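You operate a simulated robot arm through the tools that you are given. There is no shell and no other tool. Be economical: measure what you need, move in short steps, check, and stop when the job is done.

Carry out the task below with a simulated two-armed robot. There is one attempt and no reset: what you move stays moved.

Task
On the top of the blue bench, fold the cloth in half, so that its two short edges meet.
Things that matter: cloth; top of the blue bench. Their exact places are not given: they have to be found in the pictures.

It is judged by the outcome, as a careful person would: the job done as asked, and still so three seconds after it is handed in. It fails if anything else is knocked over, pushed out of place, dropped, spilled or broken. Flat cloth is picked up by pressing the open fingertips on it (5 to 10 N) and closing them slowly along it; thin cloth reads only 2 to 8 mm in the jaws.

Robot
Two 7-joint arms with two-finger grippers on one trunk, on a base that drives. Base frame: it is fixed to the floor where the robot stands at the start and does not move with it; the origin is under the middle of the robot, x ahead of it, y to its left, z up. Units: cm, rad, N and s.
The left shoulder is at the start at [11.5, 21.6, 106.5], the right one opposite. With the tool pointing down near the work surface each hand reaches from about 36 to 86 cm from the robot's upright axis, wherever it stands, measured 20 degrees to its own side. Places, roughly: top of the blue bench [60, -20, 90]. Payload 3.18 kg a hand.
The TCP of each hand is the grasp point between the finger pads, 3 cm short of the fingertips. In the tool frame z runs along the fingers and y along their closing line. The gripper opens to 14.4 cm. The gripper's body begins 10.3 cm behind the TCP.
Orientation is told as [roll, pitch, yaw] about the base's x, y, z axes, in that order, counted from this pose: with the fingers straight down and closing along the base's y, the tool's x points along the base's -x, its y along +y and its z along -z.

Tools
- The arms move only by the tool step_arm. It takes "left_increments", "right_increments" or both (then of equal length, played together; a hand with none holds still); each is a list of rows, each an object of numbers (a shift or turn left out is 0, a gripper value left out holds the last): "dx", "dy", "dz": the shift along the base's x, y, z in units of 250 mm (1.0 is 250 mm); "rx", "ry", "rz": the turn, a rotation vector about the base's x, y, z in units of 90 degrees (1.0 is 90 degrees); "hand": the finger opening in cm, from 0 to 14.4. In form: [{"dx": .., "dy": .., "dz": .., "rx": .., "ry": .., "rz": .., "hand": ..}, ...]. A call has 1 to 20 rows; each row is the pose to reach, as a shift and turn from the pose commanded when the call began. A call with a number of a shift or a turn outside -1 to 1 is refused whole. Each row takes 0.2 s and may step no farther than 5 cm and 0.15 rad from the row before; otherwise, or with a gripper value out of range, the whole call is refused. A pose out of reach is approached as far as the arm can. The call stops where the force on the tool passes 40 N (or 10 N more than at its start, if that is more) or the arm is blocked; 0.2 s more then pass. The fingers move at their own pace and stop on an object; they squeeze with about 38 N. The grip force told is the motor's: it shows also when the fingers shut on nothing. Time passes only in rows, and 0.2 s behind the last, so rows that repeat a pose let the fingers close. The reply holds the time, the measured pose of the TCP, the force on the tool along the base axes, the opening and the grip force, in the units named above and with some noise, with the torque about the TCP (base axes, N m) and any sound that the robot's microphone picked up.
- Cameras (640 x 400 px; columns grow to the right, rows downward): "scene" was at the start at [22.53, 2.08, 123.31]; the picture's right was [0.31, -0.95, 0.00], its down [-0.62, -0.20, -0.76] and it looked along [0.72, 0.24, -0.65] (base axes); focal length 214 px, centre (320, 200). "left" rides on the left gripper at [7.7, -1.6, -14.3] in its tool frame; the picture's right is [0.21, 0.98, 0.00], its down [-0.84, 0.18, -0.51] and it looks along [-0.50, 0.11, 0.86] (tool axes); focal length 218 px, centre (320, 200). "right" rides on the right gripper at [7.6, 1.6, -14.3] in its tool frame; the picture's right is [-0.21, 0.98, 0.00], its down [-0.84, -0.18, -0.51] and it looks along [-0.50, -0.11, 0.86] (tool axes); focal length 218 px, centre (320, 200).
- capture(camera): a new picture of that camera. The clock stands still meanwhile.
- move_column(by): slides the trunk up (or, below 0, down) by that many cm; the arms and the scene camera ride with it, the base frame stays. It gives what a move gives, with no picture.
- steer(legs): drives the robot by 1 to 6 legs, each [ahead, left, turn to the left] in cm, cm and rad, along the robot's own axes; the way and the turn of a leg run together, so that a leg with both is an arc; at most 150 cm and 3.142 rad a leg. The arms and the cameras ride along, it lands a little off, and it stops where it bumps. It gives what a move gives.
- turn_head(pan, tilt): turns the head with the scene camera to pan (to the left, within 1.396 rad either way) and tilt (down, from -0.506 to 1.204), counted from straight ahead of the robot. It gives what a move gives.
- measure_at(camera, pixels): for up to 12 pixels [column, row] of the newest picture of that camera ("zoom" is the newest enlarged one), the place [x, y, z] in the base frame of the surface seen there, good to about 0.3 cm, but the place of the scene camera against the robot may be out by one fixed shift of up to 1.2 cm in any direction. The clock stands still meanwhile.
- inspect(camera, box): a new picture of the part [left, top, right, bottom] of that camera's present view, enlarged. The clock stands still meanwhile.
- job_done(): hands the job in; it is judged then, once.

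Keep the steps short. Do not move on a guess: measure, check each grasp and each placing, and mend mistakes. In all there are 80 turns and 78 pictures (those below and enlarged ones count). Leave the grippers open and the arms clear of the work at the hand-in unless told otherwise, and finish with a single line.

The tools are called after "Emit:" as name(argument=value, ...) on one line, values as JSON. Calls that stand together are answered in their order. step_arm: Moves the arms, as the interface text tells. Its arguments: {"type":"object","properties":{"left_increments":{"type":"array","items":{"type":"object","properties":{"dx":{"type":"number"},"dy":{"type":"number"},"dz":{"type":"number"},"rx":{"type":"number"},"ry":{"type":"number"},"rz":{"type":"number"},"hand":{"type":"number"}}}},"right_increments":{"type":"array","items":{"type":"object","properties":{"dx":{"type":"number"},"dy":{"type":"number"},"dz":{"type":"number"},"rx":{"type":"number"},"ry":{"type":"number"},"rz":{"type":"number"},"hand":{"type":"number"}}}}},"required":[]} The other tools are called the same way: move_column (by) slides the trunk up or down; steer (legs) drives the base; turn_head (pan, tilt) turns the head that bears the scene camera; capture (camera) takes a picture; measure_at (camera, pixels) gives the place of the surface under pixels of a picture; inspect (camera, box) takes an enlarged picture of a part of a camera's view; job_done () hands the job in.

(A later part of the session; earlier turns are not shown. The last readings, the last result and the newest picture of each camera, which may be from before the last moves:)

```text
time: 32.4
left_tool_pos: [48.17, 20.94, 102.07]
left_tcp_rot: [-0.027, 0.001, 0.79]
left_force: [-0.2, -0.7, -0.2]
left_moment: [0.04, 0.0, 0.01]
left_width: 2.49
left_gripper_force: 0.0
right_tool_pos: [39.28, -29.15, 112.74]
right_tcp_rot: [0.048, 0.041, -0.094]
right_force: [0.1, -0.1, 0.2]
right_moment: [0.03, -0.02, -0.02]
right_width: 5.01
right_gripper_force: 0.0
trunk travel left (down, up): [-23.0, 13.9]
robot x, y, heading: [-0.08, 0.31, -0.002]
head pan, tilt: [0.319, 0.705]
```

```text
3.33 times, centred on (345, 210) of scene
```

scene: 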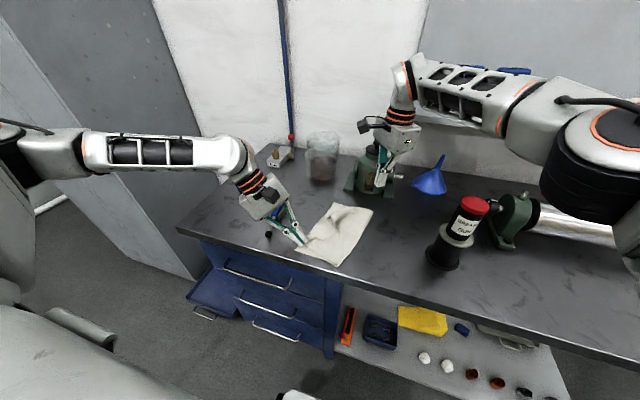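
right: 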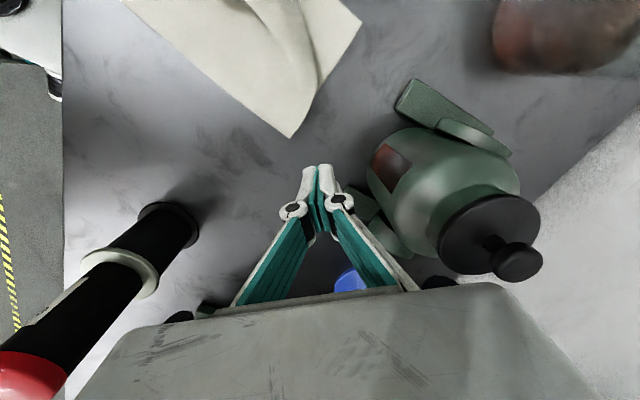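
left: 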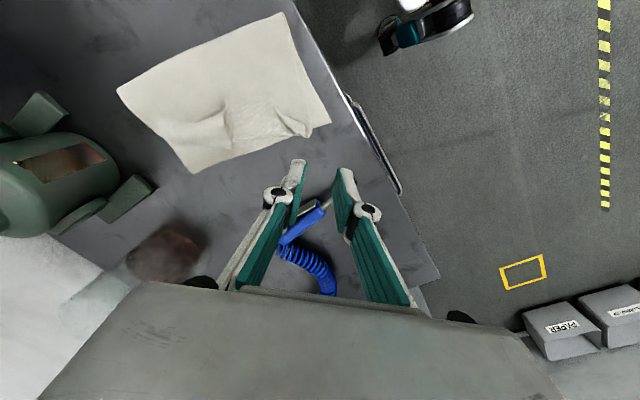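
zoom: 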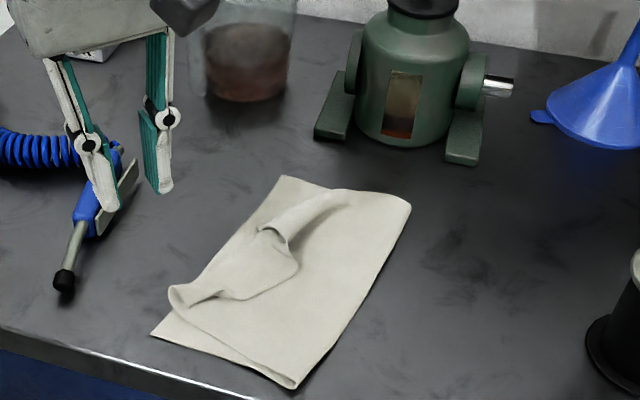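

Emit:
inspect(camera="left", box=[110, 10, 350, 180])

Emit:
measure_at(camera="left", pixels=[[119, 93], [283, 15], [329, 120], [194, 170], [228, 112], [228, 140], [295, 120], [310, 133], [275, 122], [246, 138], [200, 122]])

```text
2.35 times, centred on (230, 95) of left
```

zoom: 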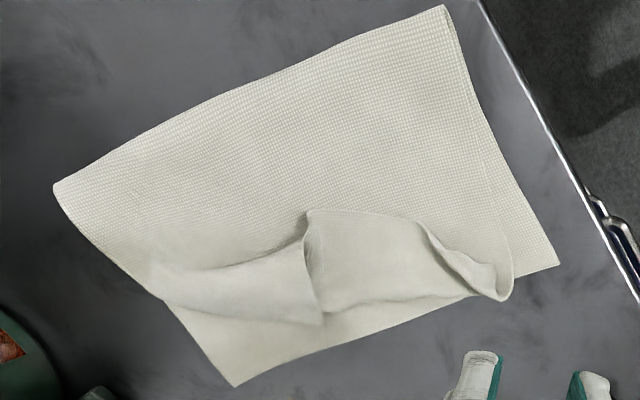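

```text
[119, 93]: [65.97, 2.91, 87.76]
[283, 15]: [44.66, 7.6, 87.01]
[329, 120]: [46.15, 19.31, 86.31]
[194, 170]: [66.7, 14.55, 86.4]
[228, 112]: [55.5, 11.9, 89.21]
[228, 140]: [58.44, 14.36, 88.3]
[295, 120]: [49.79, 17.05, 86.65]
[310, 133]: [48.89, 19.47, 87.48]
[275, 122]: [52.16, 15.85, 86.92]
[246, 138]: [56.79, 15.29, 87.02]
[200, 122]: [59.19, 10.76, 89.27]
```

The bottom layer spans about 12 cm of the ~29 cm length, so the top layer has excess that is bunched near the left edge. I'll look closer to find the top layer's edge and its far corner.

Emit:
inspect(camera="scene", box=[305, 195, 400, 268])

Emit:
inspect(camera="left", box=[160, 85, 340, 180])

```text
5.48 times, centred on (352, 232) of scene
```

zoom: 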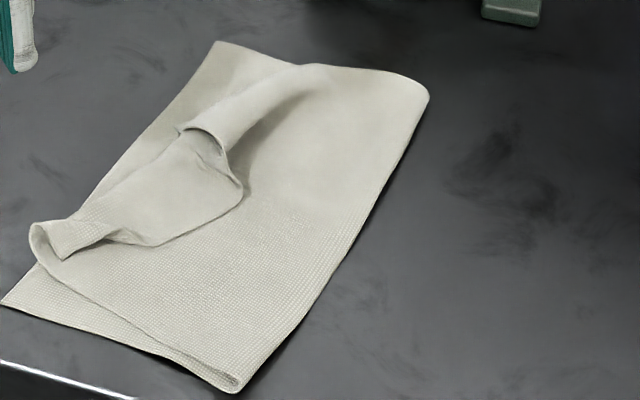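

```text
3.56 times, centred on (250, 132) of left
```

zoom: 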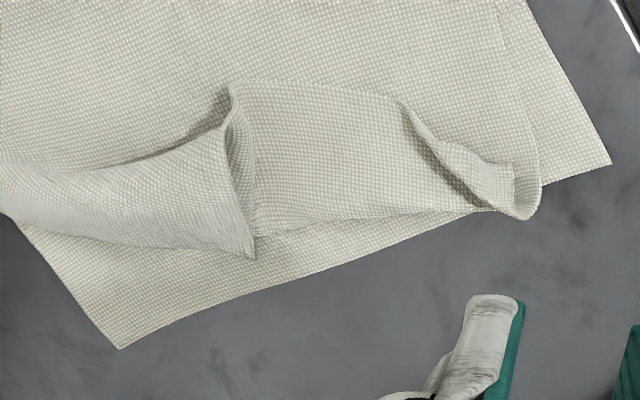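

The bunched shape isn't clear yet. I'll place the left hand so its camera looks straight down on the bunch from closer range.

Emit:
step_arm(left_increments=[{"dx": 0.1, "dy": 0.03, "dz": -0.05, "hand": 3.4}, {"dx": 0.22, "dy": 0.06, "dz": -0.12}, {"dx": 0.36, "dy": 0.08, "dz": -0.2}, {"dx": 0.42, "dy": 0.08, "dz": -0.26}, {"dx": 0.42, "dy": 0.08, "dz": -0.26}])

Emit:
inspect(camera="left", box=[130, 0, 450, 200])

```text
time: 33.6
left_tool_pos: [58.67, 22.74, 95.66]
left_tcp_rot: [-0.028, 0.005, 0.789]
left_force: [0.6, 0.3, -1.0]
left_moment: [-0.03, -0.01, -0.01]
left_width: 3.42
left_gripper_force: 0.0
right_tool_pos: [39.37, -28.99, 112.77]
right_tcp_rot: [0.046, 0.041, -0.095]
right_force: [0.6, -0.6, 0.6]
right_moment: [0.01, -0.02, 0.0]
right_width: 5.0
right_gripper_force: 0.0
trunk travel left (down, up): [-23.0, 13.9]
robot x, y, heading: [0.06, -0.05, -0.002]
head pan, tilt: [0.319, 0.705]
```

```text
2.00 times, centred on (290, 100) of left
```

zoom: 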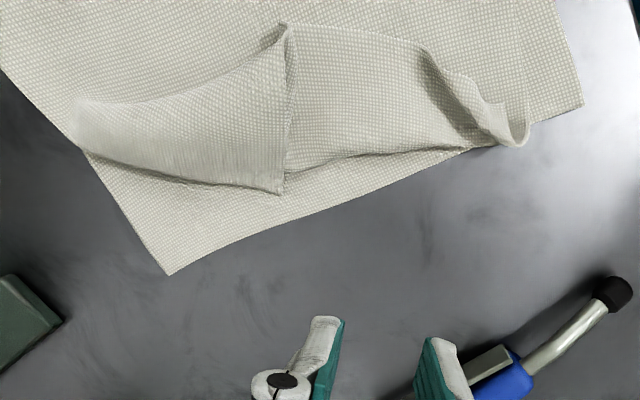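

Now the shape is clear. The top layer's short edge bows from its near corner (530,125) via (420,45) and (290,25) to its far corner tip at (280,190), and a tube-like curl is attached. I'll measure the tube and the tip.

Emit:
measure_at(camera="zoom", pixels=[[279, 188], [286, 40], [280, 80], [270, 120], [268, 155], [230, 80], [225, 120], [220, 155], [170, 268], [180, 110], [525, 125], [350, 100]])

```text
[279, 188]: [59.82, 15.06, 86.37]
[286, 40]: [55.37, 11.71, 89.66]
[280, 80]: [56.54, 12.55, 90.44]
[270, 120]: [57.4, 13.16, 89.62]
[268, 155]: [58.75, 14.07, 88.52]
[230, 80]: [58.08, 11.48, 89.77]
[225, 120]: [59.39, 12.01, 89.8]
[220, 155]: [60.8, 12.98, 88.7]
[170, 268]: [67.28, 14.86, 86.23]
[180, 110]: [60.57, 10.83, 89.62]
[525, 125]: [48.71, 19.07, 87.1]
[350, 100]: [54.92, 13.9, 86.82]
```

The tube's crown is at about (57.5, 12.3, 90), with its mouth facing the robot. I'll turn the left hand to straddle the crown, which is just the upper sheet near the far corner, and hover above it.

Emit:
step_arm(left_increments=[{"dz": 0.06, "rz": -0.09, "hand": 4}, {"dz": 0.12, "dy": -0.05, "rz": -0.18}, {"dz": 0.15, "dy": -0.1, "rz": -0.27}, {"dz": 0.15, "dy": -0.15, "rz": -0.36}, {"dz": 0.15, "dy": -0.2, "rz": -0.45}, {"dz": 0.15, "dy": -0.25, "rz": -0.54}, {"dz": 0.15, "dy": -0.3, "rz": -0.63}, {"dz": 0.15, "dy": -0.35, "rz": -0.72}, {"dz": 0.12, "dy": -0.4, "dx": -0.01, "rz": -0.81}, {"dz": 0.06, "dy": -0.4, "dx": -0.027, "rz": -0.9}, {"dz": -0.03, "dy": -0.4, "dx": -0.027, "rz": -0.99}, {"dz": -0.046, "dy": -0.4, "dx": -0.027, "rz": -1.0}])

Emit:
inspect(camera="left", box=[180, 70, 460, 260])

```text
time: 36.2
left_tool_pos: [58.24, 12.96, 94.3]
left_tcp_rot: [-0.028, 0.003, -0.785]
left_force: [0.2, -0.2, 0.7]
left_moment: [0.01, 0.0, -0.01]
left_width: 3.98
left_gripper_force: 0.0
right_tool_pos: [39.37, -29.06, 112.74]
right_tcp_rot: [0.047, 0.041, -0.092]
right_force: [-0.8, -1.2, 0.3]
right_moment: [0.01, 0.01, 0.0]
right_width: 4.99
right_gripper_force: 0.0
trunk travel left (down, up): [-23.0, 13.9]
robot x, y, heading: [0.22, -0.26, -0.0]
head pan, tilt: [0.319, 0.705]
```

```text
2.11 times, centred on (320, 165) of left
```

zoom: 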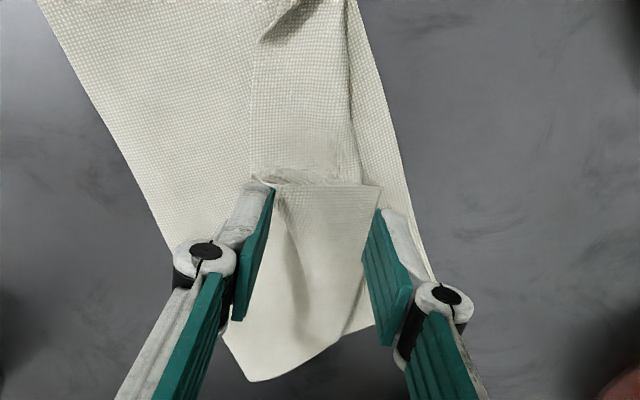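

The fingers straddle the tube near its mouth. I'll lower until the tips are about 1.3 cm above the base layers, close slowly and lift a little.

Emit:
step_arm(left_increments=[{"dz": -0.08}, {"dz": -0.145}, {"dz": -0.145, "hand": 3.4}, {"dz": -0.145, "hand": 2.8}, {"dz": -0.145, "hand": 2.2}, {"dz": -0.145, "hand": 1.6}, {"dz": -0.145, "hand": 1.0}, {"dz": -0.145, "hand": 0.5}, {"dz": -0.145, "hand": 0.0}, {"dz": -0.145, "hand": 0.0}, {"dz": -0.12, "hand": 0.0}, {"dz": -0.08, "hand": 0.0}, {"dz": -0.04, "hand": 0.0}])

Emit:
inspect(camera="left", box=[180, 70, 460, 260])

Emit:
inspect(camera="scene", box=[290, 170, 410, 270])

```text
time: 39.0
left_tool_pos: [58.2, 12.97, 93.4]
left_tcp_rot: [-0.028, 0.002, -0.78]
left_force: [1.2, 0.3, 0.3]
left_moment: [-0.07, -0.01, 0.0]
left_width: 0.09
left_gripper_force: 34.9
right_tool_pos: [39.26, -28.92, 112.8]
right_tcp_rot: [0.047, 0.04, -0.094]
right_force: [0.1, -0.5, 0.1]
right_moment: [-0.01, -0.02, 0.0]
right_width: 5.01
right_gripper_force: 0.0
trunk travel left (down, up): [-23.0, 13.9]
robot x, y, heading: [0.22, 0.09, -0.005]
head pan, tilt: [0.319, 0.705]
```

```text
2.11 times, centred on (320, 165) of left
```

zoom: 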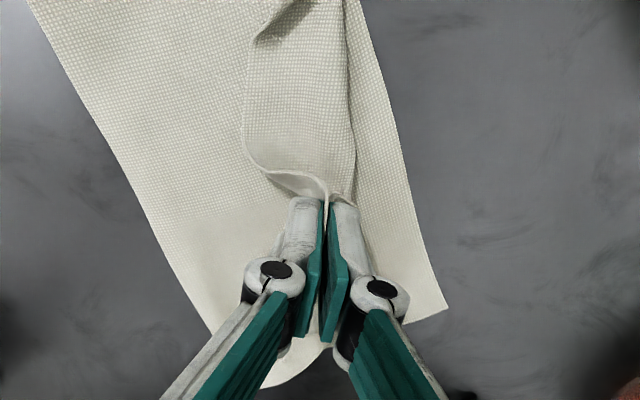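

```text
4.00 times, centred on (350, 220) of scene
```

zoom: 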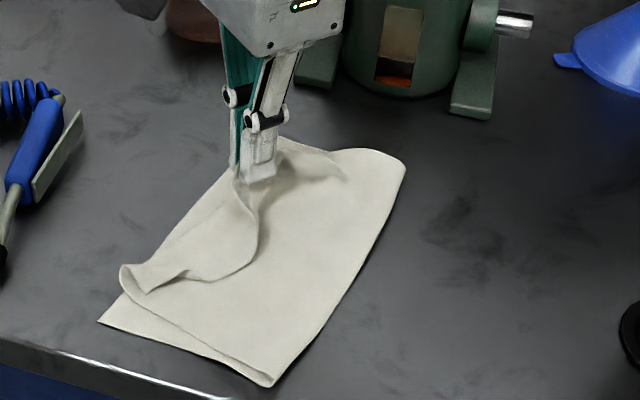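

It looks held: the mouth edge rises with the fingers. I'll lift slightly more and pull the corner towards the far-left corner.

Emit:
step_arm(left_increments=[{"dz": 0.08}, {"dz": 0.1, "dx": 0.06, "dy": 0.02}, {"dz": 0.1, "dx": 0.14, "dy": 0.04}, {"dz": 0.08, "dx": 0.22, "dy": 0.05}, {"dz": 0.04, "dx": 0.28, "dy": 0.05}])

Emit:
inspect(camera="scene", box=[290, 170, 410, 270])

Emit:
capture(camera="left")

```text
time: 40.2
left_tool_pos: [64.91, 13.92, 94.49]
left_tcp_rot: [-0.03, 0.003, -0.782]
left_force: [2.9, 2.1, 0.8]
left_moment: [-0.31, 0.38, 0.02]
left_width: 0.03
left_gripper_force: 25.7
right_tool_pos: [39.39, -28.99, 112.75]
right_tcp_rot: [0.049, 0.04, -0.094]
right_force: [-0.6, -0.9, 0.0]
right_moment: [0.0, 0.01, -0.01]
right_width: 4.98
right_gripper_force: 0.1
trunk travel left (down, up): [-23.0, 13.9]
robot x, y, heading: [0.22, -0.22, -0.004]
head pan, tilt: [0.319, 0.705]
```

```text
4.00 times, centred on (350, 220) of scene
```

zoom: 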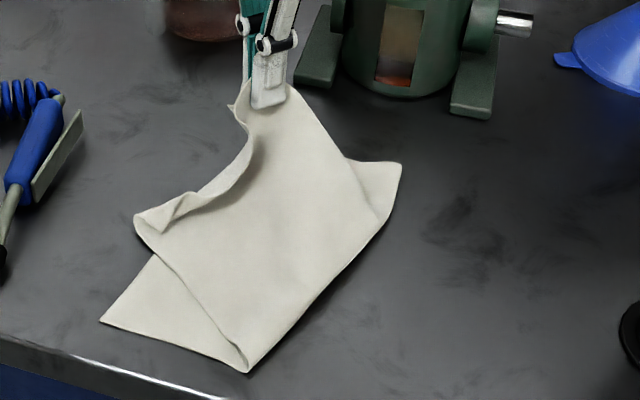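

```text
36 pictures are left
```

left: 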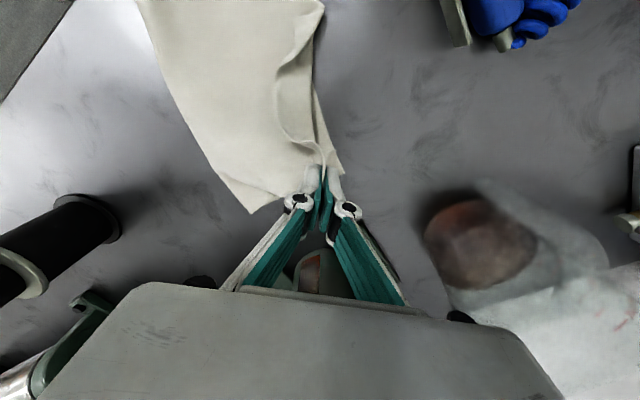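

The grip is good, and the short edge is now nearly straight. I'll lower here and view the corner before releasing.

Emit:
step_arm(left_increments=[{"dz": -0.06, "dx": 0.02, "dy": 0.01}, {"dz": -0.12, "dx": 0.035, "dy": 0.015}, {"dz": -0.165, "dx": 0.04, "dy": 0.015}])

Emit:
inspect(camera="left", box=[180, 0, 460, 230])

Emit:
inspect(camera="scene", box=[290, 170, 410, 270])

```text
time: 41.0
left_tool_pos: [66.21, 14.57, 90.22]
left_tcp_rot: [-0.027, 0.001, -0.783]
left_force: [-4.9, -2.9, 11.4]
left_moment: [-0.14, 0.13, 0.02]
left_width: 0.0
left_gripper_force: 25.8
right_tool_pos: [39.3, -29.0, 112.74]
right_tcp_rot: [0.047, 0.04, -0.094]
right_force: [0.2, -0.3, 0.5]
right_moment: [0.01, 0.03, -0.01]
right_width: 5.0
right_gripper_force: 0.0
trunk travel left (down, up): [-23.0, 13.9]
robot x, y, heading: [-0.35, 0.05, -0.001]
head pan, tilt: [0.319, 0.705]
```

```text
1.74 times, centred on (320, 115) of left
```

zoom: 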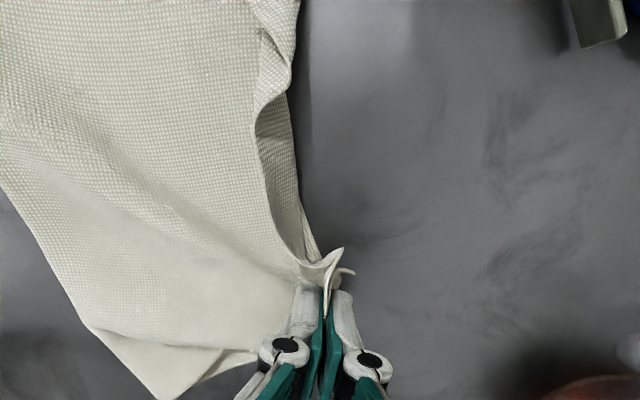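

```text
4.00 times, centred on (350, 220) of scene
```

zoom: 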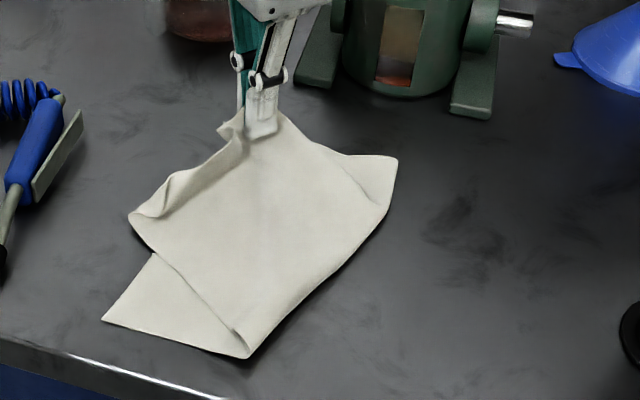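

The cloth is contacting under the tips. I'll release gently and rise straight up to view.

Emit:
step_arm(left_increments=[{"dz": 0.01, "hand": 0.5}, {"dz": 0.01, "hand": 1.5}, {"dz": 0.01, "hand": 2.5}, {"dz": 0.06, "hand": 3}, {"dz": 0.2, "hand": 3}, {"dz": 0.36, "dx": -0.1, "hand": 3.4}, {"dz": 0.5, "dx": -0.2, "hand": 3.4}])

Emit:
capture(camera="left")

Emit:
inspect(camera="scene", box=[290, 170, 410, 270])

```text
time: 42.6
left_tool_pos: [60.73, 14.91, 102.75]
left_tcp_rot: [-0.028, 0.004, -0.783]
left_force: [-0.7, -0.2, 0.5]
left_moment: [0.01, -0.03, -0.03]
left_width: 3.39
left_gripper_force: 0.1
right_tool_pos: [39.24, -29.07, 112.73]
right_tcp_rot: [0.048, 0.036, -0.094]
right_force: [-0.3, -0.6, -0.2]
right_moment: [-0.02, -0.05, 0.0]
right_width: 5.0
right_gripper_force: 0.0
trunk travel left (down, up): [-23.0, 13.9]
robot x, y, heading: [0.12, 0.03, -0.004]
head pan, tilt: [0.319, 0.705]
```

```text
33 pictures are left
```

left: 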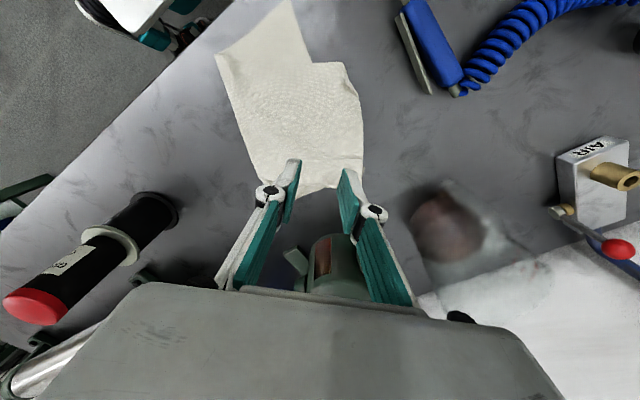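

```text
4.00 times, centred on (350, 220) of scene
```

zoom: 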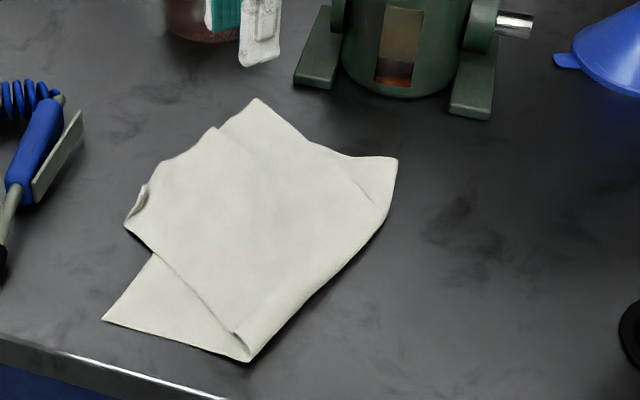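

It's much flatter. The remaining misfit is the top layer's near corner, at (130,215) in the zoom, which should be at (102,320). I'll measure.

Emit:
measure_at(camera="zoom", pixels=[[104, 319], [255, 100], [247, 357], [394, 162], [128, 222], [145, 190], [153, 252], [213, 130], [165, 168], [345, 155], [235, 330], [260, 210]])

Emit:
inspect(camera="left", box=[190, 0, 390, 200])

```text
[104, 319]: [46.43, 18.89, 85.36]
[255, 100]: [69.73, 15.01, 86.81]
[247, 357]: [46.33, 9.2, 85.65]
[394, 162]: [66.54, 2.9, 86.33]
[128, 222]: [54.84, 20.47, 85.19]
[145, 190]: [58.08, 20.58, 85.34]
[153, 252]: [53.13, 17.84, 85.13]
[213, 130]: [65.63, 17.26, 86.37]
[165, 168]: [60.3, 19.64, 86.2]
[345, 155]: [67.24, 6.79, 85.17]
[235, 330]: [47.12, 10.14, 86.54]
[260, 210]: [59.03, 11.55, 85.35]
```

```text
2.00 times, centred on (290, 100) of left
```

zoom: 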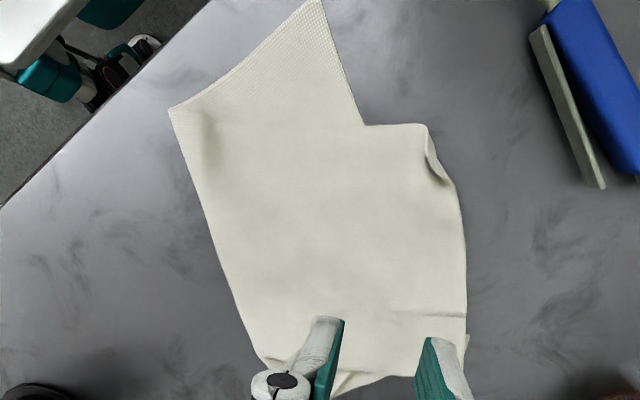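

The top layer's near corner is tucked and curled at about (55–58, 20.5), lying on the bare bench just outside the bottom layer. That's a clean spot to pinch. I'll hover there with yaw 0 and look.

Emit:
step_arm(left_increments=[{"dx": -0.04, "dy": 0.04, "dz": -0.03, "rz": 0.09}, {"dx": -0.08, "dy": 0.08, "dz": -0.08, "rz": 0.18}, {"dx": -0.12, "dy": 0.12, "dz": -0.14, "rz": 0.27}, {"dx": -0.16, "dy": 0.16, "dz": -0.2, "rz": 0.36}, {"dx": -0.2, "dy": 0.2, "dz": -0.26, "rz": 0.44}, {"dx": -0.2, "dy": 0.204, "dz": -0.3, "rz": 0.5}, {"dx": -0.2, "dy": 0.204, "dz": -0.3, "rz": 0.5}])

Emit:
inspect(camera="left", box=[200, 60, 440, 240])

```text
time: 44.2
left_tool_pos: [56.08, 19.94, 95.18]
left_tcp_rot: [-0.029, 0.004, 0.005]
left_force: [-0.9, 0.5, -0.9]
left_moment: [-0.03, 0.01, 0.01]
left_width: 3.39
left_gripper_force: 0.0
right_tool_pos: [39.28, -29.11, 112.7]
right_tcp_rot: [0.046, 0.04, -0.093]
right_force: [0.4, 0.0, -0.4]
right_moment: [0.0, 0.0, -0.01]
right_width: 4.99
right_gripper_force: 0.1
trunk travel left (down, up): [-23.0, 13.9]
robot x, y, heading: [-0.16, -0.29, 0.001]
head pan, tilt: [0.319, 0.705]
```

```text
2.22 times, centred on (320, 150) of left
```

zoom: 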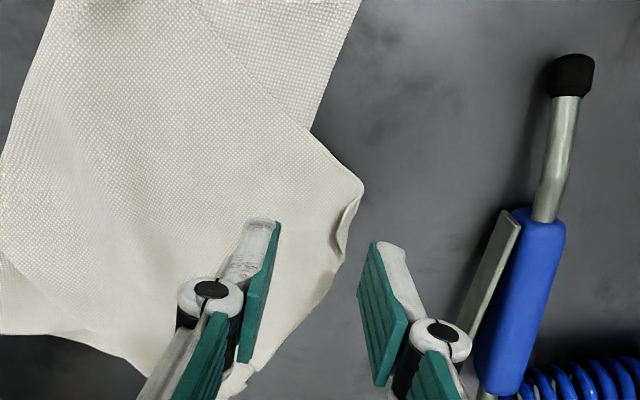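

Emit:
measure_at(camera="zoom", pixels=[[358, 186], [340, 232], [345, 258], [310, 200], [305, 135], [355, 5], [20, 330], [330, 270]])

```text
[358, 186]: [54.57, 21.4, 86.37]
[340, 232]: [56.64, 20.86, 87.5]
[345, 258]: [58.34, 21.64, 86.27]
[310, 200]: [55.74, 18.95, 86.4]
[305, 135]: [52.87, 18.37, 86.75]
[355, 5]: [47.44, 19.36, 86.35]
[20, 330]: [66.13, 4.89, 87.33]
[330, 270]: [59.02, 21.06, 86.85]
```

The folded corner is at (54.6, 21.4). I'll turn 30° to align with it, descend, press and close as before, then lift slightly.

Emit:
step_arm(left_increments=[{"dx": -0.01, "dy": 0.0, "dz": -0.05, "rz": 0.09}, {"dx": -0.02, "dy": 0.01, "dz": -0.12, "rz": 0.18}, {"dx": -0.031, "dy": 0.01, "dz": -0.18, "rz": 0.27}, {"dx": -0.031, "dy": 0.01, "dz": -0.22, "rz": 0.33}, {"dx": -0.031, "dy": 0.01, "dz": -0.24, "rz": 0.33}, {"dx": -0.031, "dy": 0.01, "dz": -0.25, "rz": 0.33}, {"dx": -0.031, "dy": 0.01, "dz": -0.254, "rz": 0.33, "hand": 3.0}, {"dx": -0.031, "dy": 0.01, "dz": -0.254, "rz": 0.33, "hand": 2.6}, {"dx": -0.031, "dy": 0.01, "dz": -0.254, "rz": 0.33, "hand": 2.2}, {"dx": -0.031, "dy": 0.01, "dz": -0.254, "rz": 0.33, "hand": 1.8}, {"dx": -0.031, "dy": 0.01, "dz": -0.254, "rz": 0.33, "hand": 1.4}, {"dx": -0.031, "dy": 0.01, "dz": -0.254, "rz": 0.33, "hand": 1.0}, {"dx": -0.031, "dy": 0.01, "dz": -0.254, "rz": 0.33, "hand": 0.6}, {"dx": -0.031, "dy": 0.01, "dz": -0.254, "rz": 0.33, "hand": 0.2}, {"dx": -0.031, "dy": 0.01, "dz": -0.254, "rz": 0.33, "hand": 0.0}, {"dx": -0.031, "dy": 0.01, "dz": -0.254, "rz": 0.33, "hand": 0.0}, {"dx": -0.031, "dy": 0.01, "dz": -0.2, "rz": 0.33, "hand": 0.0}])

Emit:
inspect(camera="left", box=[200, 60, 440, 240])

```text
time: 47.8
left_tool_pos: [55.27, 19.87, 90.12]
left_tcp_rot: [-0.028, 0.004, 0.519]
left_force: [-0.1, 1.4, -0.2]
left_moment: [-0.52, -0.34, 0.03]
left_width: 0.32
left_gripper_force: 41.7
right_tool_pos: [39.32, -29.07, 112.69]
right_tcp_rot: [0.05, 0.041, -0.094]
right_force: [-0.6, 0.3, 0.0]
right_moment: [-0.01, -0.01, -0.01]
right_width: 5.0
right_gripper_force: 0.0
trunk travel left (down, up): [-23.0, 13.9]
robot x, y, heading: [0.25, -0.16, 0.001]
head pan, tilt: [0.319, 0.705]
```

```text
2.22 times, centred on (320, 150) of left
```

zoom: 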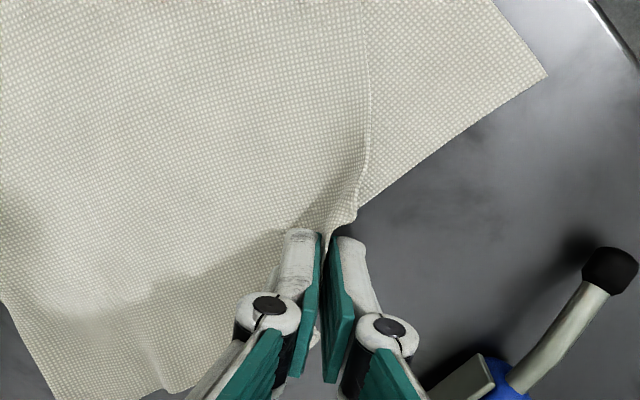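

The grip holds (3 mm). I'll lift 5 cm while moving towards the near-left corner, and look at how the corner hangs.

Emit:
step_arm(left_increments=[{"dz": 0.1, "dx": -0.02}, {"dz": 0.2, "dx": -0.06}, {"dz": 0.26, "dx": -0.12}, {"dz": 0.26, "dx": -0.18, "dy": -0.02}])

Emit:
inspect(camera="scene", box=[280, 170, 400, 270])

Emit:
inspect(camera="left", box=[160, 20, 480, 240])

```text
time: 48.8
left_tool_pos: [50.88, 19.33, 96.84]
left_tcp_rot: [-0.027, 0.002, 0.52]
left_force: [1.3, -0.3, -2.3]
left_moment: [0.02, 0.01, -0.02]
left_width: 0.69
left_gripper_force: 45.9
right_tool_pos: [39.29, -28.98, 112.53]
right_tcp_rot: [0.048, 0.042, -0.095]
right_force: [0.4, 0.0, 0.7]
right_moment: [0.02, 0.02, -0.01]
right_width: 5.0
right_gripper_force: 0.1
trunk travel left (down, up): [-23.0, 13.9]
robot x, y, heading: [0.31, -0.01, 0.001]
head pan, tilt: [0.319, 0.705]
```

```text
4.00 times, centred on (340, 220) of scene
```

zoom: 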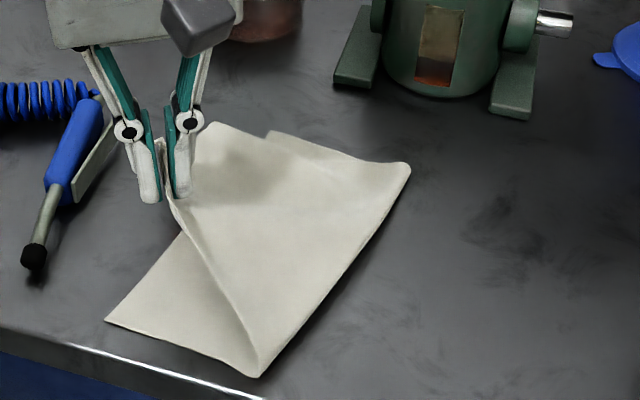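

```text
1.82 times, centred on (320, 130) of left
```

zoom: 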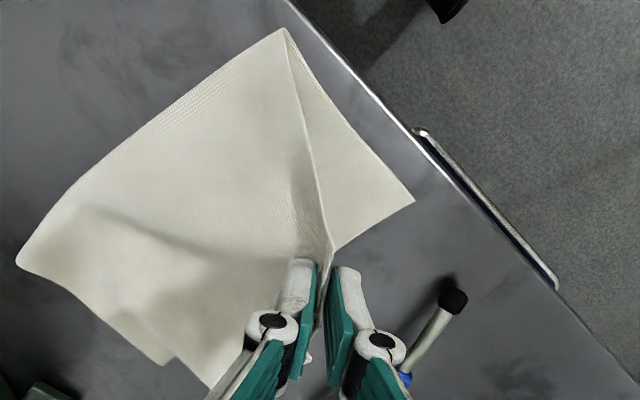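

The fold line looks straight now. I'll measure the corners from both views before lowering.

Emit:
measure_at(camera="left", pixels=[[370, 168], [301, 77], [157, 203], [234, 257], [262, 335], [180, 165]])

Emit:
inspect(camera="scene", box=[280, 170, 400, 270])

Emit:
measure_at(camera="zoom", pixels=[[107, 319], [183, 237], [213, 126], [270, 135], [408, 168], [260, 372], [265, 150]])

```text
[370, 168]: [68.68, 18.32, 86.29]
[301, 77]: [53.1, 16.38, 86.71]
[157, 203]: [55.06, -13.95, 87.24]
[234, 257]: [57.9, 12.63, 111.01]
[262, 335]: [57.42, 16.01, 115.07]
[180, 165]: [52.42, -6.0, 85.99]
```

```text
4.00 times, centred on (340, 220) of scene
```

zoom: 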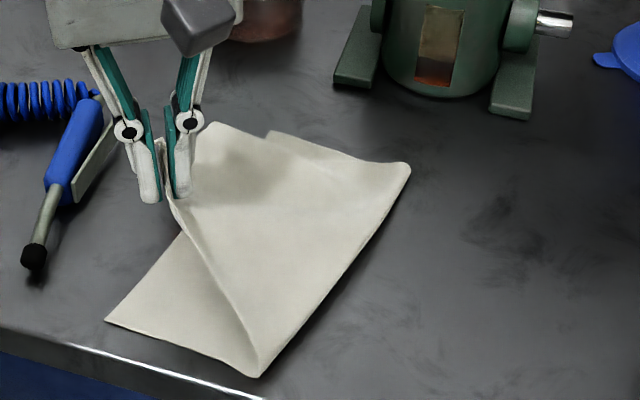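

```text
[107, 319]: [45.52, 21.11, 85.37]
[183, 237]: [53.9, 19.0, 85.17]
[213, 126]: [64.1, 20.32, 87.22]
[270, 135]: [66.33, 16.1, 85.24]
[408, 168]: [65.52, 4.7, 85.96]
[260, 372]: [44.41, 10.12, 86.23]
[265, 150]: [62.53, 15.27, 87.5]
```

The bottom layer's left edge runs from (45.5,21.1) to (66.3,16.1). I'll set the held corner down on its near corner; the excess will then sit at the fold, where I can ease it outward.

Emit:
step_arm(left_increments=[{"dx": -0.06, "dy": 0.005, "dz": -0.04}, {"dx": -0.12, "dy": 0.01, "dz": -0.12}, {"dx": -0.163, "dy": 0.012, "dz": -0.2}, {"dx": -0.17, "dy": 0.014, "dz": -0.255}])

Emit:
inspect(camera="scene", box=[280, 170, 400, 270])

Emit:
capture(camera="left")

```text
time: 49.8
left_tool_pos: [46.47, 19.77, 90.51]
left_tcp_rot: [-0.03, 0.004, 0.523]
left_force: [-0.9, -0.5, 0.7]
left_moment: [0.16, -0.08, 0.01]
left_width: 0.06
left_gripper_force: 27.9
right_tool_pos: [39.37, -29.12, 112.67]
right_tcp_rot: [0.048, 0.04, -0.093]
right_force: [0.5, -0.2, -0.2]
right_moment: [-0.01, 0.0, -0.02]
right_width: 4.99
right_gripper_force: 0.1
trunk travel left (down, up): [-23.0, 13.9]
robot x, y, heading: [-0.07, 0.14, -0.002]
head pan, tilt: [0.319, 0.705]
```

```text
4.00 times, centred on (340, 220) of scene
```

zoom: 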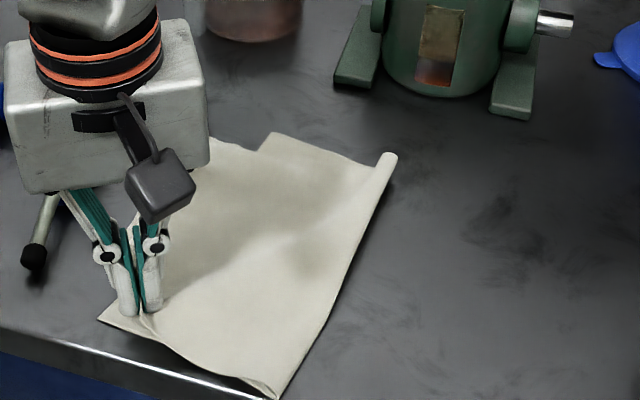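

```text
24 pictures are left
```

left: 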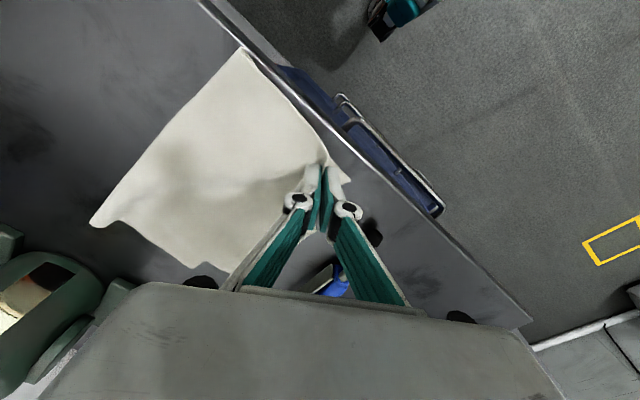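

Very good. The near corner is on its mate and the slack sits in the fold on the right. I'll release the left hand, lift clear and look.

Emit:
step_arm(left_increments=[{"dz": -0.005, "hand": 0.6}, {"dz": 0.0, "hand": 1.5}, {"dz": 0.02, "hand": 2.5}, {"dz": 0.1, "hand": 3}, {"dz": 0.25, "dy": 0.05}, {"dz": 0.42, "dy": 0.15, "dx": 0.05}, {"dz": 0.46, "dy": 0.3, "dx": 0.1}, {"dz": 0.46, "dy": 0.4, "dx": 0.1}])

Emit:
inspect(camera="scene", box=[280, 170, 400, 270])

```text
refused: row 6 steps farther than a row can; nothing moved
```

```text
4.00 times, centred on (340, 220) of scene
```

zoom: 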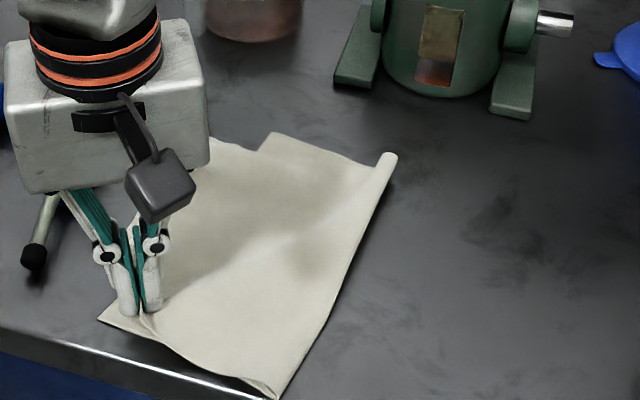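

One row stepped too far, so nothing moved. I'll send the same motion again with smaller rows.

Emit:
step_arm(left_increments=[{"dz": -0.005, "hand": 0.6}, {"dz": 0.0, "hand": 1.5}, {"dz": 0.02, "hand": 2.5}, {"dz": 0.1, "hand": 3}, {"dz": 0.22, "dy": 0.05}, {"dz": 0.36, "dy": 0.13, "dx": 0.04}, {"dz": 0.44, "dy": 0.26, "dx": 0.08}, {"dz": 0.46, "dy": 0.4, "dx": 0.1}])

Emit:
inspect(camera="scene", box=[280, 170, 400, 270])

```text
time: 51.6
left_tool_pos: [49.34, 29.54, 101.9]
left_tcp_rot: [-0.029, 0.002, 0.522]
left_force: [0.7, -0.4, -0.4]
left_moment: [-0.04, 0.04, 0.02]
left_width: 3.01
left_gripper_force: 0.2
right_tool_pos: [39.32, -29.0, 112.75]
right_tcp_rot: [0.045, 0.039, -0.096]
right_force: [-0.1, 0.7, 0.6]
right_moment: [-0.01, -0.03, 0.0]
right_width: 4.99
right_gripper_force: 0.0
trunk travel left (down, up): [-23.0, 13.9]
robot x, y, heading: [-0.05, 0.21, -0.004]
head pan, tilt: [0.319, 0.705]
```

```text
4.00 times, centred on (340, 220) of scene
```

zoom: 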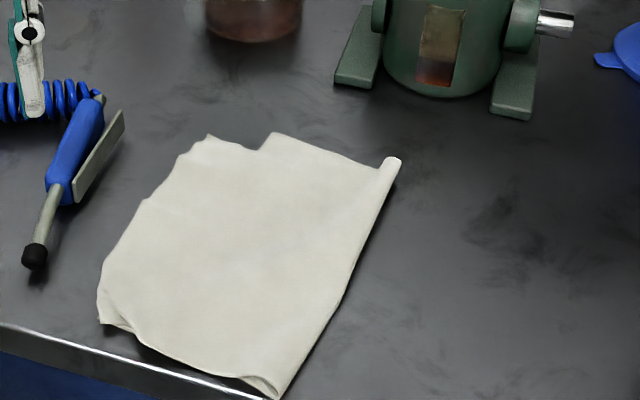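

That's nearly there. At the far end the top layer still overhangs the bottom by about 4 cm, at (208,137) against (270,135). I'll measure and look from above.

Emit:
measure_at(camera="zoom", pixels=[[103, 318], [98, 285], [128, 330], [148, 200], [183, 157], [210, 140], [255, 150], [273, 135], [397, 160], [275, 393], [112, 308], [250, 270]])

Emit:
inspect(camera="left", box=[0, 0, 360, 225])

```text
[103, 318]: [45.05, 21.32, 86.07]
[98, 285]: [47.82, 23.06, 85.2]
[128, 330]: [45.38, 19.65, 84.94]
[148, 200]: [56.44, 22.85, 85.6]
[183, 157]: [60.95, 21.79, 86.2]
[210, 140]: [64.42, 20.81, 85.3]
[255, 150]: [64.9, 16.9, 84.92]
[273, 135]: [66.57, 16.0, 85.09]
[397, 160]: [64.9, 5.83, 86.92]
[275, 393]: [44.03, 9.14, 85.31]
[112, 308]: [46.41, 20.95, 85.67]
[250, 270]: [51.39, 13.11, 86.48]
```

```text
1.78 times, centred on (180, 112) of left
```

zoom: 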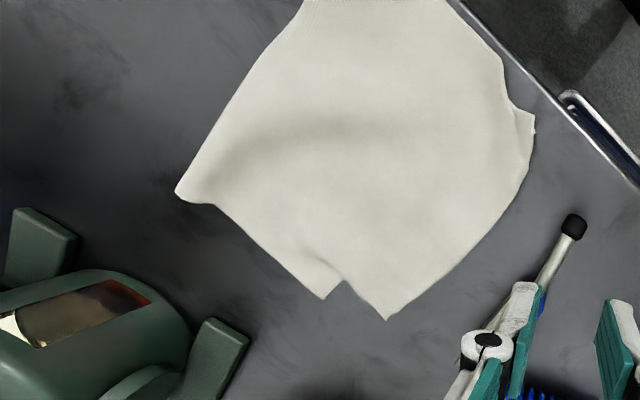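

I'll go with the left hand to the top layer's far corner at about (64.5, 21), diagonal yaw, and hover there to check alignment.

Emit:
step_arm(left_increments=[{"dx": 0.06, "dy": -0.04, "rz": -0.09, "hand": 3.4}, {"dx": 0.12, "dy": -0.08, "rz": -0.18}, {"dx": 0.18, "dy": -0.12, "rz": -0.27}, {"dx": 0.25, "dy": -0.16, "rz": -0.36}, {"dx": 0.32, "dy": -0.2, "rz": -0.45}, {"dx": 0.39, "dy": -0.25, "dz": -0.05, "rz": -0.54}, {"dx": 0.46, "dy": -0.3, "dz": -0.1, "rz": -0.63}, {"dx": 0.53, "dy": -0.34, "dz": -0.17, "rz": -0.72}, {"dx": 0.578, "dy": -0.366, "dz": -0.24, "rz": -0.8}, {"dx": 0.578, "dy": -0.366, "dz": -0.296, "rz": -0.832}, {"dx": 0.578, "dy": -0.366, "dz": -0.296, "rz": -0.832}])

Emit:
inspect(camera="left", box=[200, 50, 440, 200])

```text
time: 54.0
left_tool_pos: [63.65, 20.55, 94.3]
left_tcp_rot: [-0.029, 0.0, -0.787]
left_force: [-0.3, 0.2, -0.1]
left_moment: [0.0, -0.01, 0.03]
left_width: 3.38
left_gripper_force: 0.1
right_tool_pos: [39.35, -29.0, 112.71]
right_tcp_rot: [0.05, 0.038, -0.095]
right_force: [0.0, 0.2, 0.7]
right_moment: [-0.01, -0.01, -0.01]
right_width: 5.0
right_gripper_force: 0.1
trunk travel left (down, up): [-23.0, 13.9]
robot x, y, heading: [-0.4, -0.26, 0.001]
head pan, tilt: [0.319, 0.705]
```

```text
2.67 times, centred on (320, 125) of left
```

zoom: 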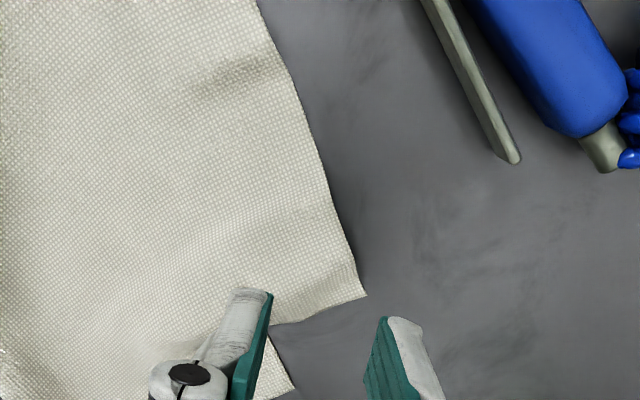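

The tip at (367,297) is about 1.9 cm from the landing point. I'll adjust by 0.7 cm, then descend, press, close and lift slightly.

Emit:
step_arm(left_increments=[{"dx": 0.028, "dz": -0.1}, {"dx": 0.028, "dz": -0.18}, {"dx": 0.028, "dz": -0.205}, {"dx": 0.028, "dz": -0.214}, {"dx": 0.028, "dz": -0.219}, {"dx": 0.028, "dz": -0.219, "hand": 3.0}, {"dx": 0.028, "dz": -0.219, "hand": 2.6}, {"dx": 0.028, "dz": -0.219, "hand": 2.2}, {"dx": 0.028, "dz": -0.219, "hand": 1.8}, {"dx": 0.028, "dz": -0.219, "hand": 1.4}, {"dx": 0.028, "dz": -0.219, "hand": 1.0}, {"dx": 0.028, "dz": -0.219, "hand": 0.6}, {"dx": 0.028, "dz": -0.219, "hand": 0.2}, {"dx": 0.028, "dz": -0.219, "hand": 0.0}, {"dx": 0.028, "dz": -0.219, "hand": 0.0}, {"dx": 0.028, "dz": -0.17, "hand": 0.0}, {"dx": 0.028, "dz": -0.12, "hand": 0.0}])

Emit:
inspect(camera="left", box=[160, 40, 480, 240])

```text
time: 57.6
left_tool_pos: [64.27, 20.55, 91.61]
left_tcp_rot: [-0.028, 0.003, -0.788]
left_force: [-2.5, -0.9, -0.6]
left_moment: [0.18, -0.1, 0.02]
left_width: 0.48
left_gripper_force: 46.8
right_tool_pos: [39.37, -29.05, 112.79]
right_tcp_rot: [0.048, 0.041, -0.094]
right_force: [0.0, -0.4, 0.0]
right_moment: [0.03, 0.0, 0.01]
right_width: 5.0
right_gripper_force: 0.0
trunk travel left (down, up): [-23.0, 13.9]
robot x, y, heading: [-0.12, 0.04, -0.003]
head pan, tilt: [0.319, 0.705]
```

```text
2.00 times, centred on (320, 140) of left
```

zoom: 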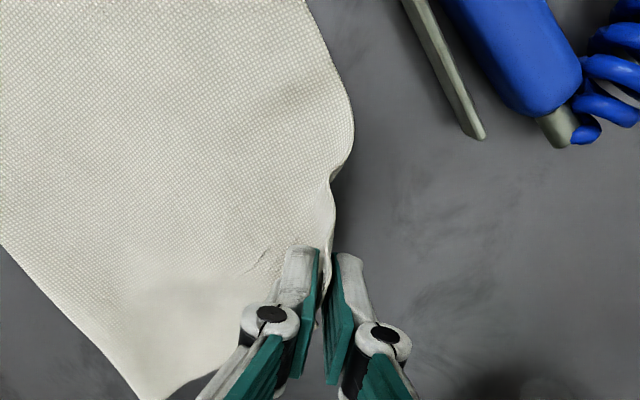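

It's held (4.8 mm). I'll lift a little, carry the corner back over the bottom layer's far-left corner, and lower it.

Emit:
step_arm(left_increments=[{"dz": 0.08}, {"dz": 0.12, "dx": 0.02, "dy": -0.08}, {"dz": 0.1, "dx": 0.04, "dy": -0.16}, {"dz": 0.04, "dx": 0.053, "dy": -0.22}, {"dz": -0.03, "dx": 0.053, "dy": -0.222}, {"dz": -0.05, "dx": 0.053, "dy": -0.222}])

Emit:
inspect(camera="left", box=[160, 40, 480, 240])

Emit:
inspect(camera="scene", box=[280, 170, 400, 270])

```text
time: 59.0
left_tool_pos: [65.62, 15.0, 89.98]
left_tcp_rot: [-0.028, 0.002, -0.785]
left_force: [0.1, 0.3, -0.9]
left_moment: [0.07, 0.0, 0.02]
left_width: 0.71
left_gripper_force: 40.3
right_tool_pos: [39.33, -29.06, 112.72]
right_tcp_rot: [0.048, 0.04, -0.094]
right_force: [0.2, 0.2, -0.7]
right_moment: [-0.01, -0.03, 0.01]
right_width: 4.98
right_gripper_force: 0.1
trunk travel left (down, up): [-23.0, 13.9]
robot x, y, heading: [0.01, -0.36, -0.008]
head pan, tilt: [0.319, 0.705]
```

```text
2.00 times, centred on (320, 140) of left
```

zoom: 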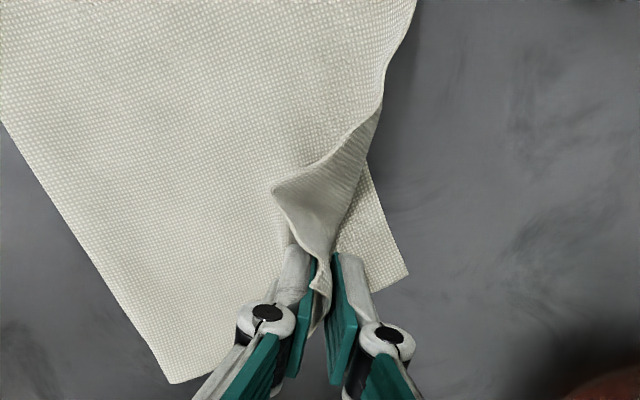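

```text
4.00 times, centred on (340, 220) of scene
```

zoom: 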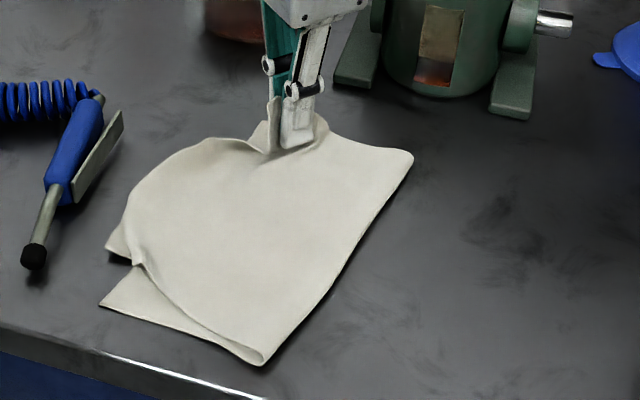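

The far corner is almost there, about 1.5 cm short of its mate at (408,272). I'll shift it diagonally outward 1.2 cm, release and lift clear.

Emit:
step_arm(left_increments=[{"dx": 0.02, "dy": 0.02, "dz": 0.01}, {"dx": 0.04, "dy": 0.04, "dz": 0.0}, {"dx": 0.045, "dy": 0.045, "dz": -0.015}, {"dx": 0.045, "dy": 0.045, "dz": -0.015, "hand": 0.8}, {"dx": 0.045, "dy": 0.045, "dz": -0.01, "hand": 1.6}, {"dx": 0.045, "dy": 0.045, "dz": 0.02, "hand": 2.6}, {"dx": 0.045, "dy": 0.045, "dz": 0.12, "hand": 3.0}, {"dx": 0.02, "dy": 0.08, "dz": 0.28, "hand": 3.4}, {"dx": -0.06, "dy": 0.14, "dz": 0.38, "hand": 3.4}, {"dx": -0.18, "dy": 0.2, "dz": 0.4, "hand": 3.4}, {"dx": -0.32, "dy": 0.26, "dz": 0.4, "hand": 3.4}, {"dx": -0.46, "dy": 0.3, "dz": 0.4, "hand": 3.4}])

Emit:
inspect(camera="scene", box=[280, 170, 400, 270])

```text
time: 61.6
left_tool_pos: [53.91, 23.0, 100.28]
left_tcp_rot: [-0.027, 0.002, -0.787]
left_force: [0.0, -0.3, 0.6]
left_moment: [0.0, -0.05, 0.0]
left_width: 3.38
left_gripper_force: 0.0
right_tool_pos: [39.26, -28.96, 112.9]
right_tcp_rot: [0.047, 0.039, -0.095]
right_force: [0.8, -0.4, -0.4]
right_moment: [-0.02, 0.0, -0.01]
right_width: 5.01
right_gripper_force: 0.0
trunk travel left (down, up): [-23.0, 13.9]
robot x, y, heading: [0.25, -0.4, -0.001]
head pan, tilt: [0.319, 0.705]
```

```text
4.00 times, centred on (340, 220) of scene
```

zoom: 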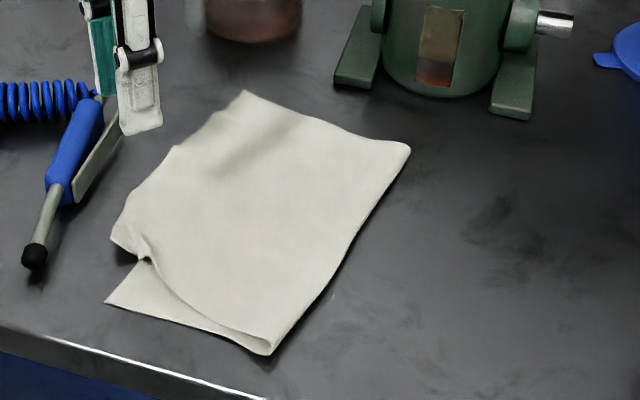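

The far corner now matches well. Only the near corner of the top layer, about (112,242) in the zoom, must come some 5 cm towards me to (106,303). I'll measure.

Emit:
measure_at(camera="zoom", pixels=[[114, 240], [143, 258], [130, 200], [108, 302], [268, 350], [245, 93], [406, 147], [175, 148]])

Emit:
inspect(camera="left", box=[120, 0, 360, 150])

```text
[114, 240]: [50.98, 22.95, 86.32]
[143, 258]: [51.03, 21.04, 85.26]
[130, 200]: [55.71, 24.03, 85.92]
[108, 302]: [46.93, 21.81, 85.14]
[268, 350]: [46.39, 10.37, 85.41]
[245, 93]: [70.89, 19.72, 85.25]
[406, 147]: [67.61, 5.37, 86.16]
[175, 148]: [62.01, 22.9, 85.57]
```

```text
2.67 times, centred on (240, 75) of left
```

zoom: 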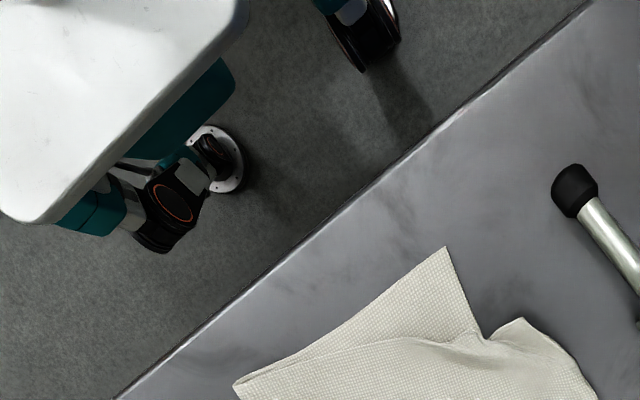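

I'll hover over the top layer's near corner with yaw +45° so the closing line runs through the tip.

Emit:
step_arm(left_increments=[{"rz": 0.09}, {"rz": 0.18}, {"rz": 0.27}, {"rz": 0.36}, {"rz": 0.45, "dz": -0.04}, {"rz": 0.54, "dz": -0.08, "dx": -0.02}, {"rz": 0.63, "dz": -0.12, "dx": -0.04}, {"rz": 0.72, "dz": -0.16, "dx": -0.06, "dy": -0.01}, {"rz": 0.81, "dz": -0.2, "dx": -0.076, "dy": -0.024}, {"rz": 0.9, "dz": -0.23, "dx": -0.076, "dy": -0.024}, {"rz": 0.99, "dz": -0.23, "dx": -0.076, "dy": -0.024}, {"rz": 1.0, "dz": -0.23, "dx": -0.076, "dy": -0.024}])

Emit:
inspect(camera="left", box=[200, 50, 440, 200])

```text
time: 64.2
left_tool_pos: [51.92, 21.89, 94.4]
left_tcp_rot: [-0.027, 0.005, 0.787]
left_force: [0.5, -0.7, -0.8]
left_moment: [-0.02, -0.01, 0.02]
left_width: 3.41
left_gripper_force: 0.0
right_tool_pos: [39.36, -29.05, 112.67]
right_tcp_rot: [0.049, 0.039, -0.095]
right_force: [-0.5, 1.0, -0.7]
right_moment: [-0.03, 0.0, 0.0]
right_width: 5.0
right_gripper_force: 0.0
trunk travel left (down, up): [-23.0, 13.9]
robot x, y, heading: [-0.08, -0.42, -0.003]
head pan, tilt: [0.319, 0.705]
```

```text
2.67 times, centred on (320, 125) of left
```

zoom: 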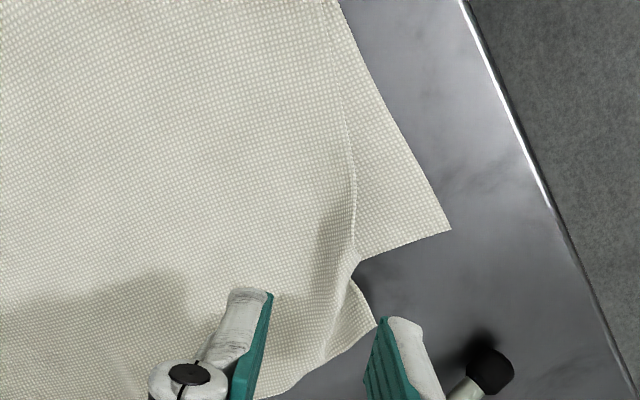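

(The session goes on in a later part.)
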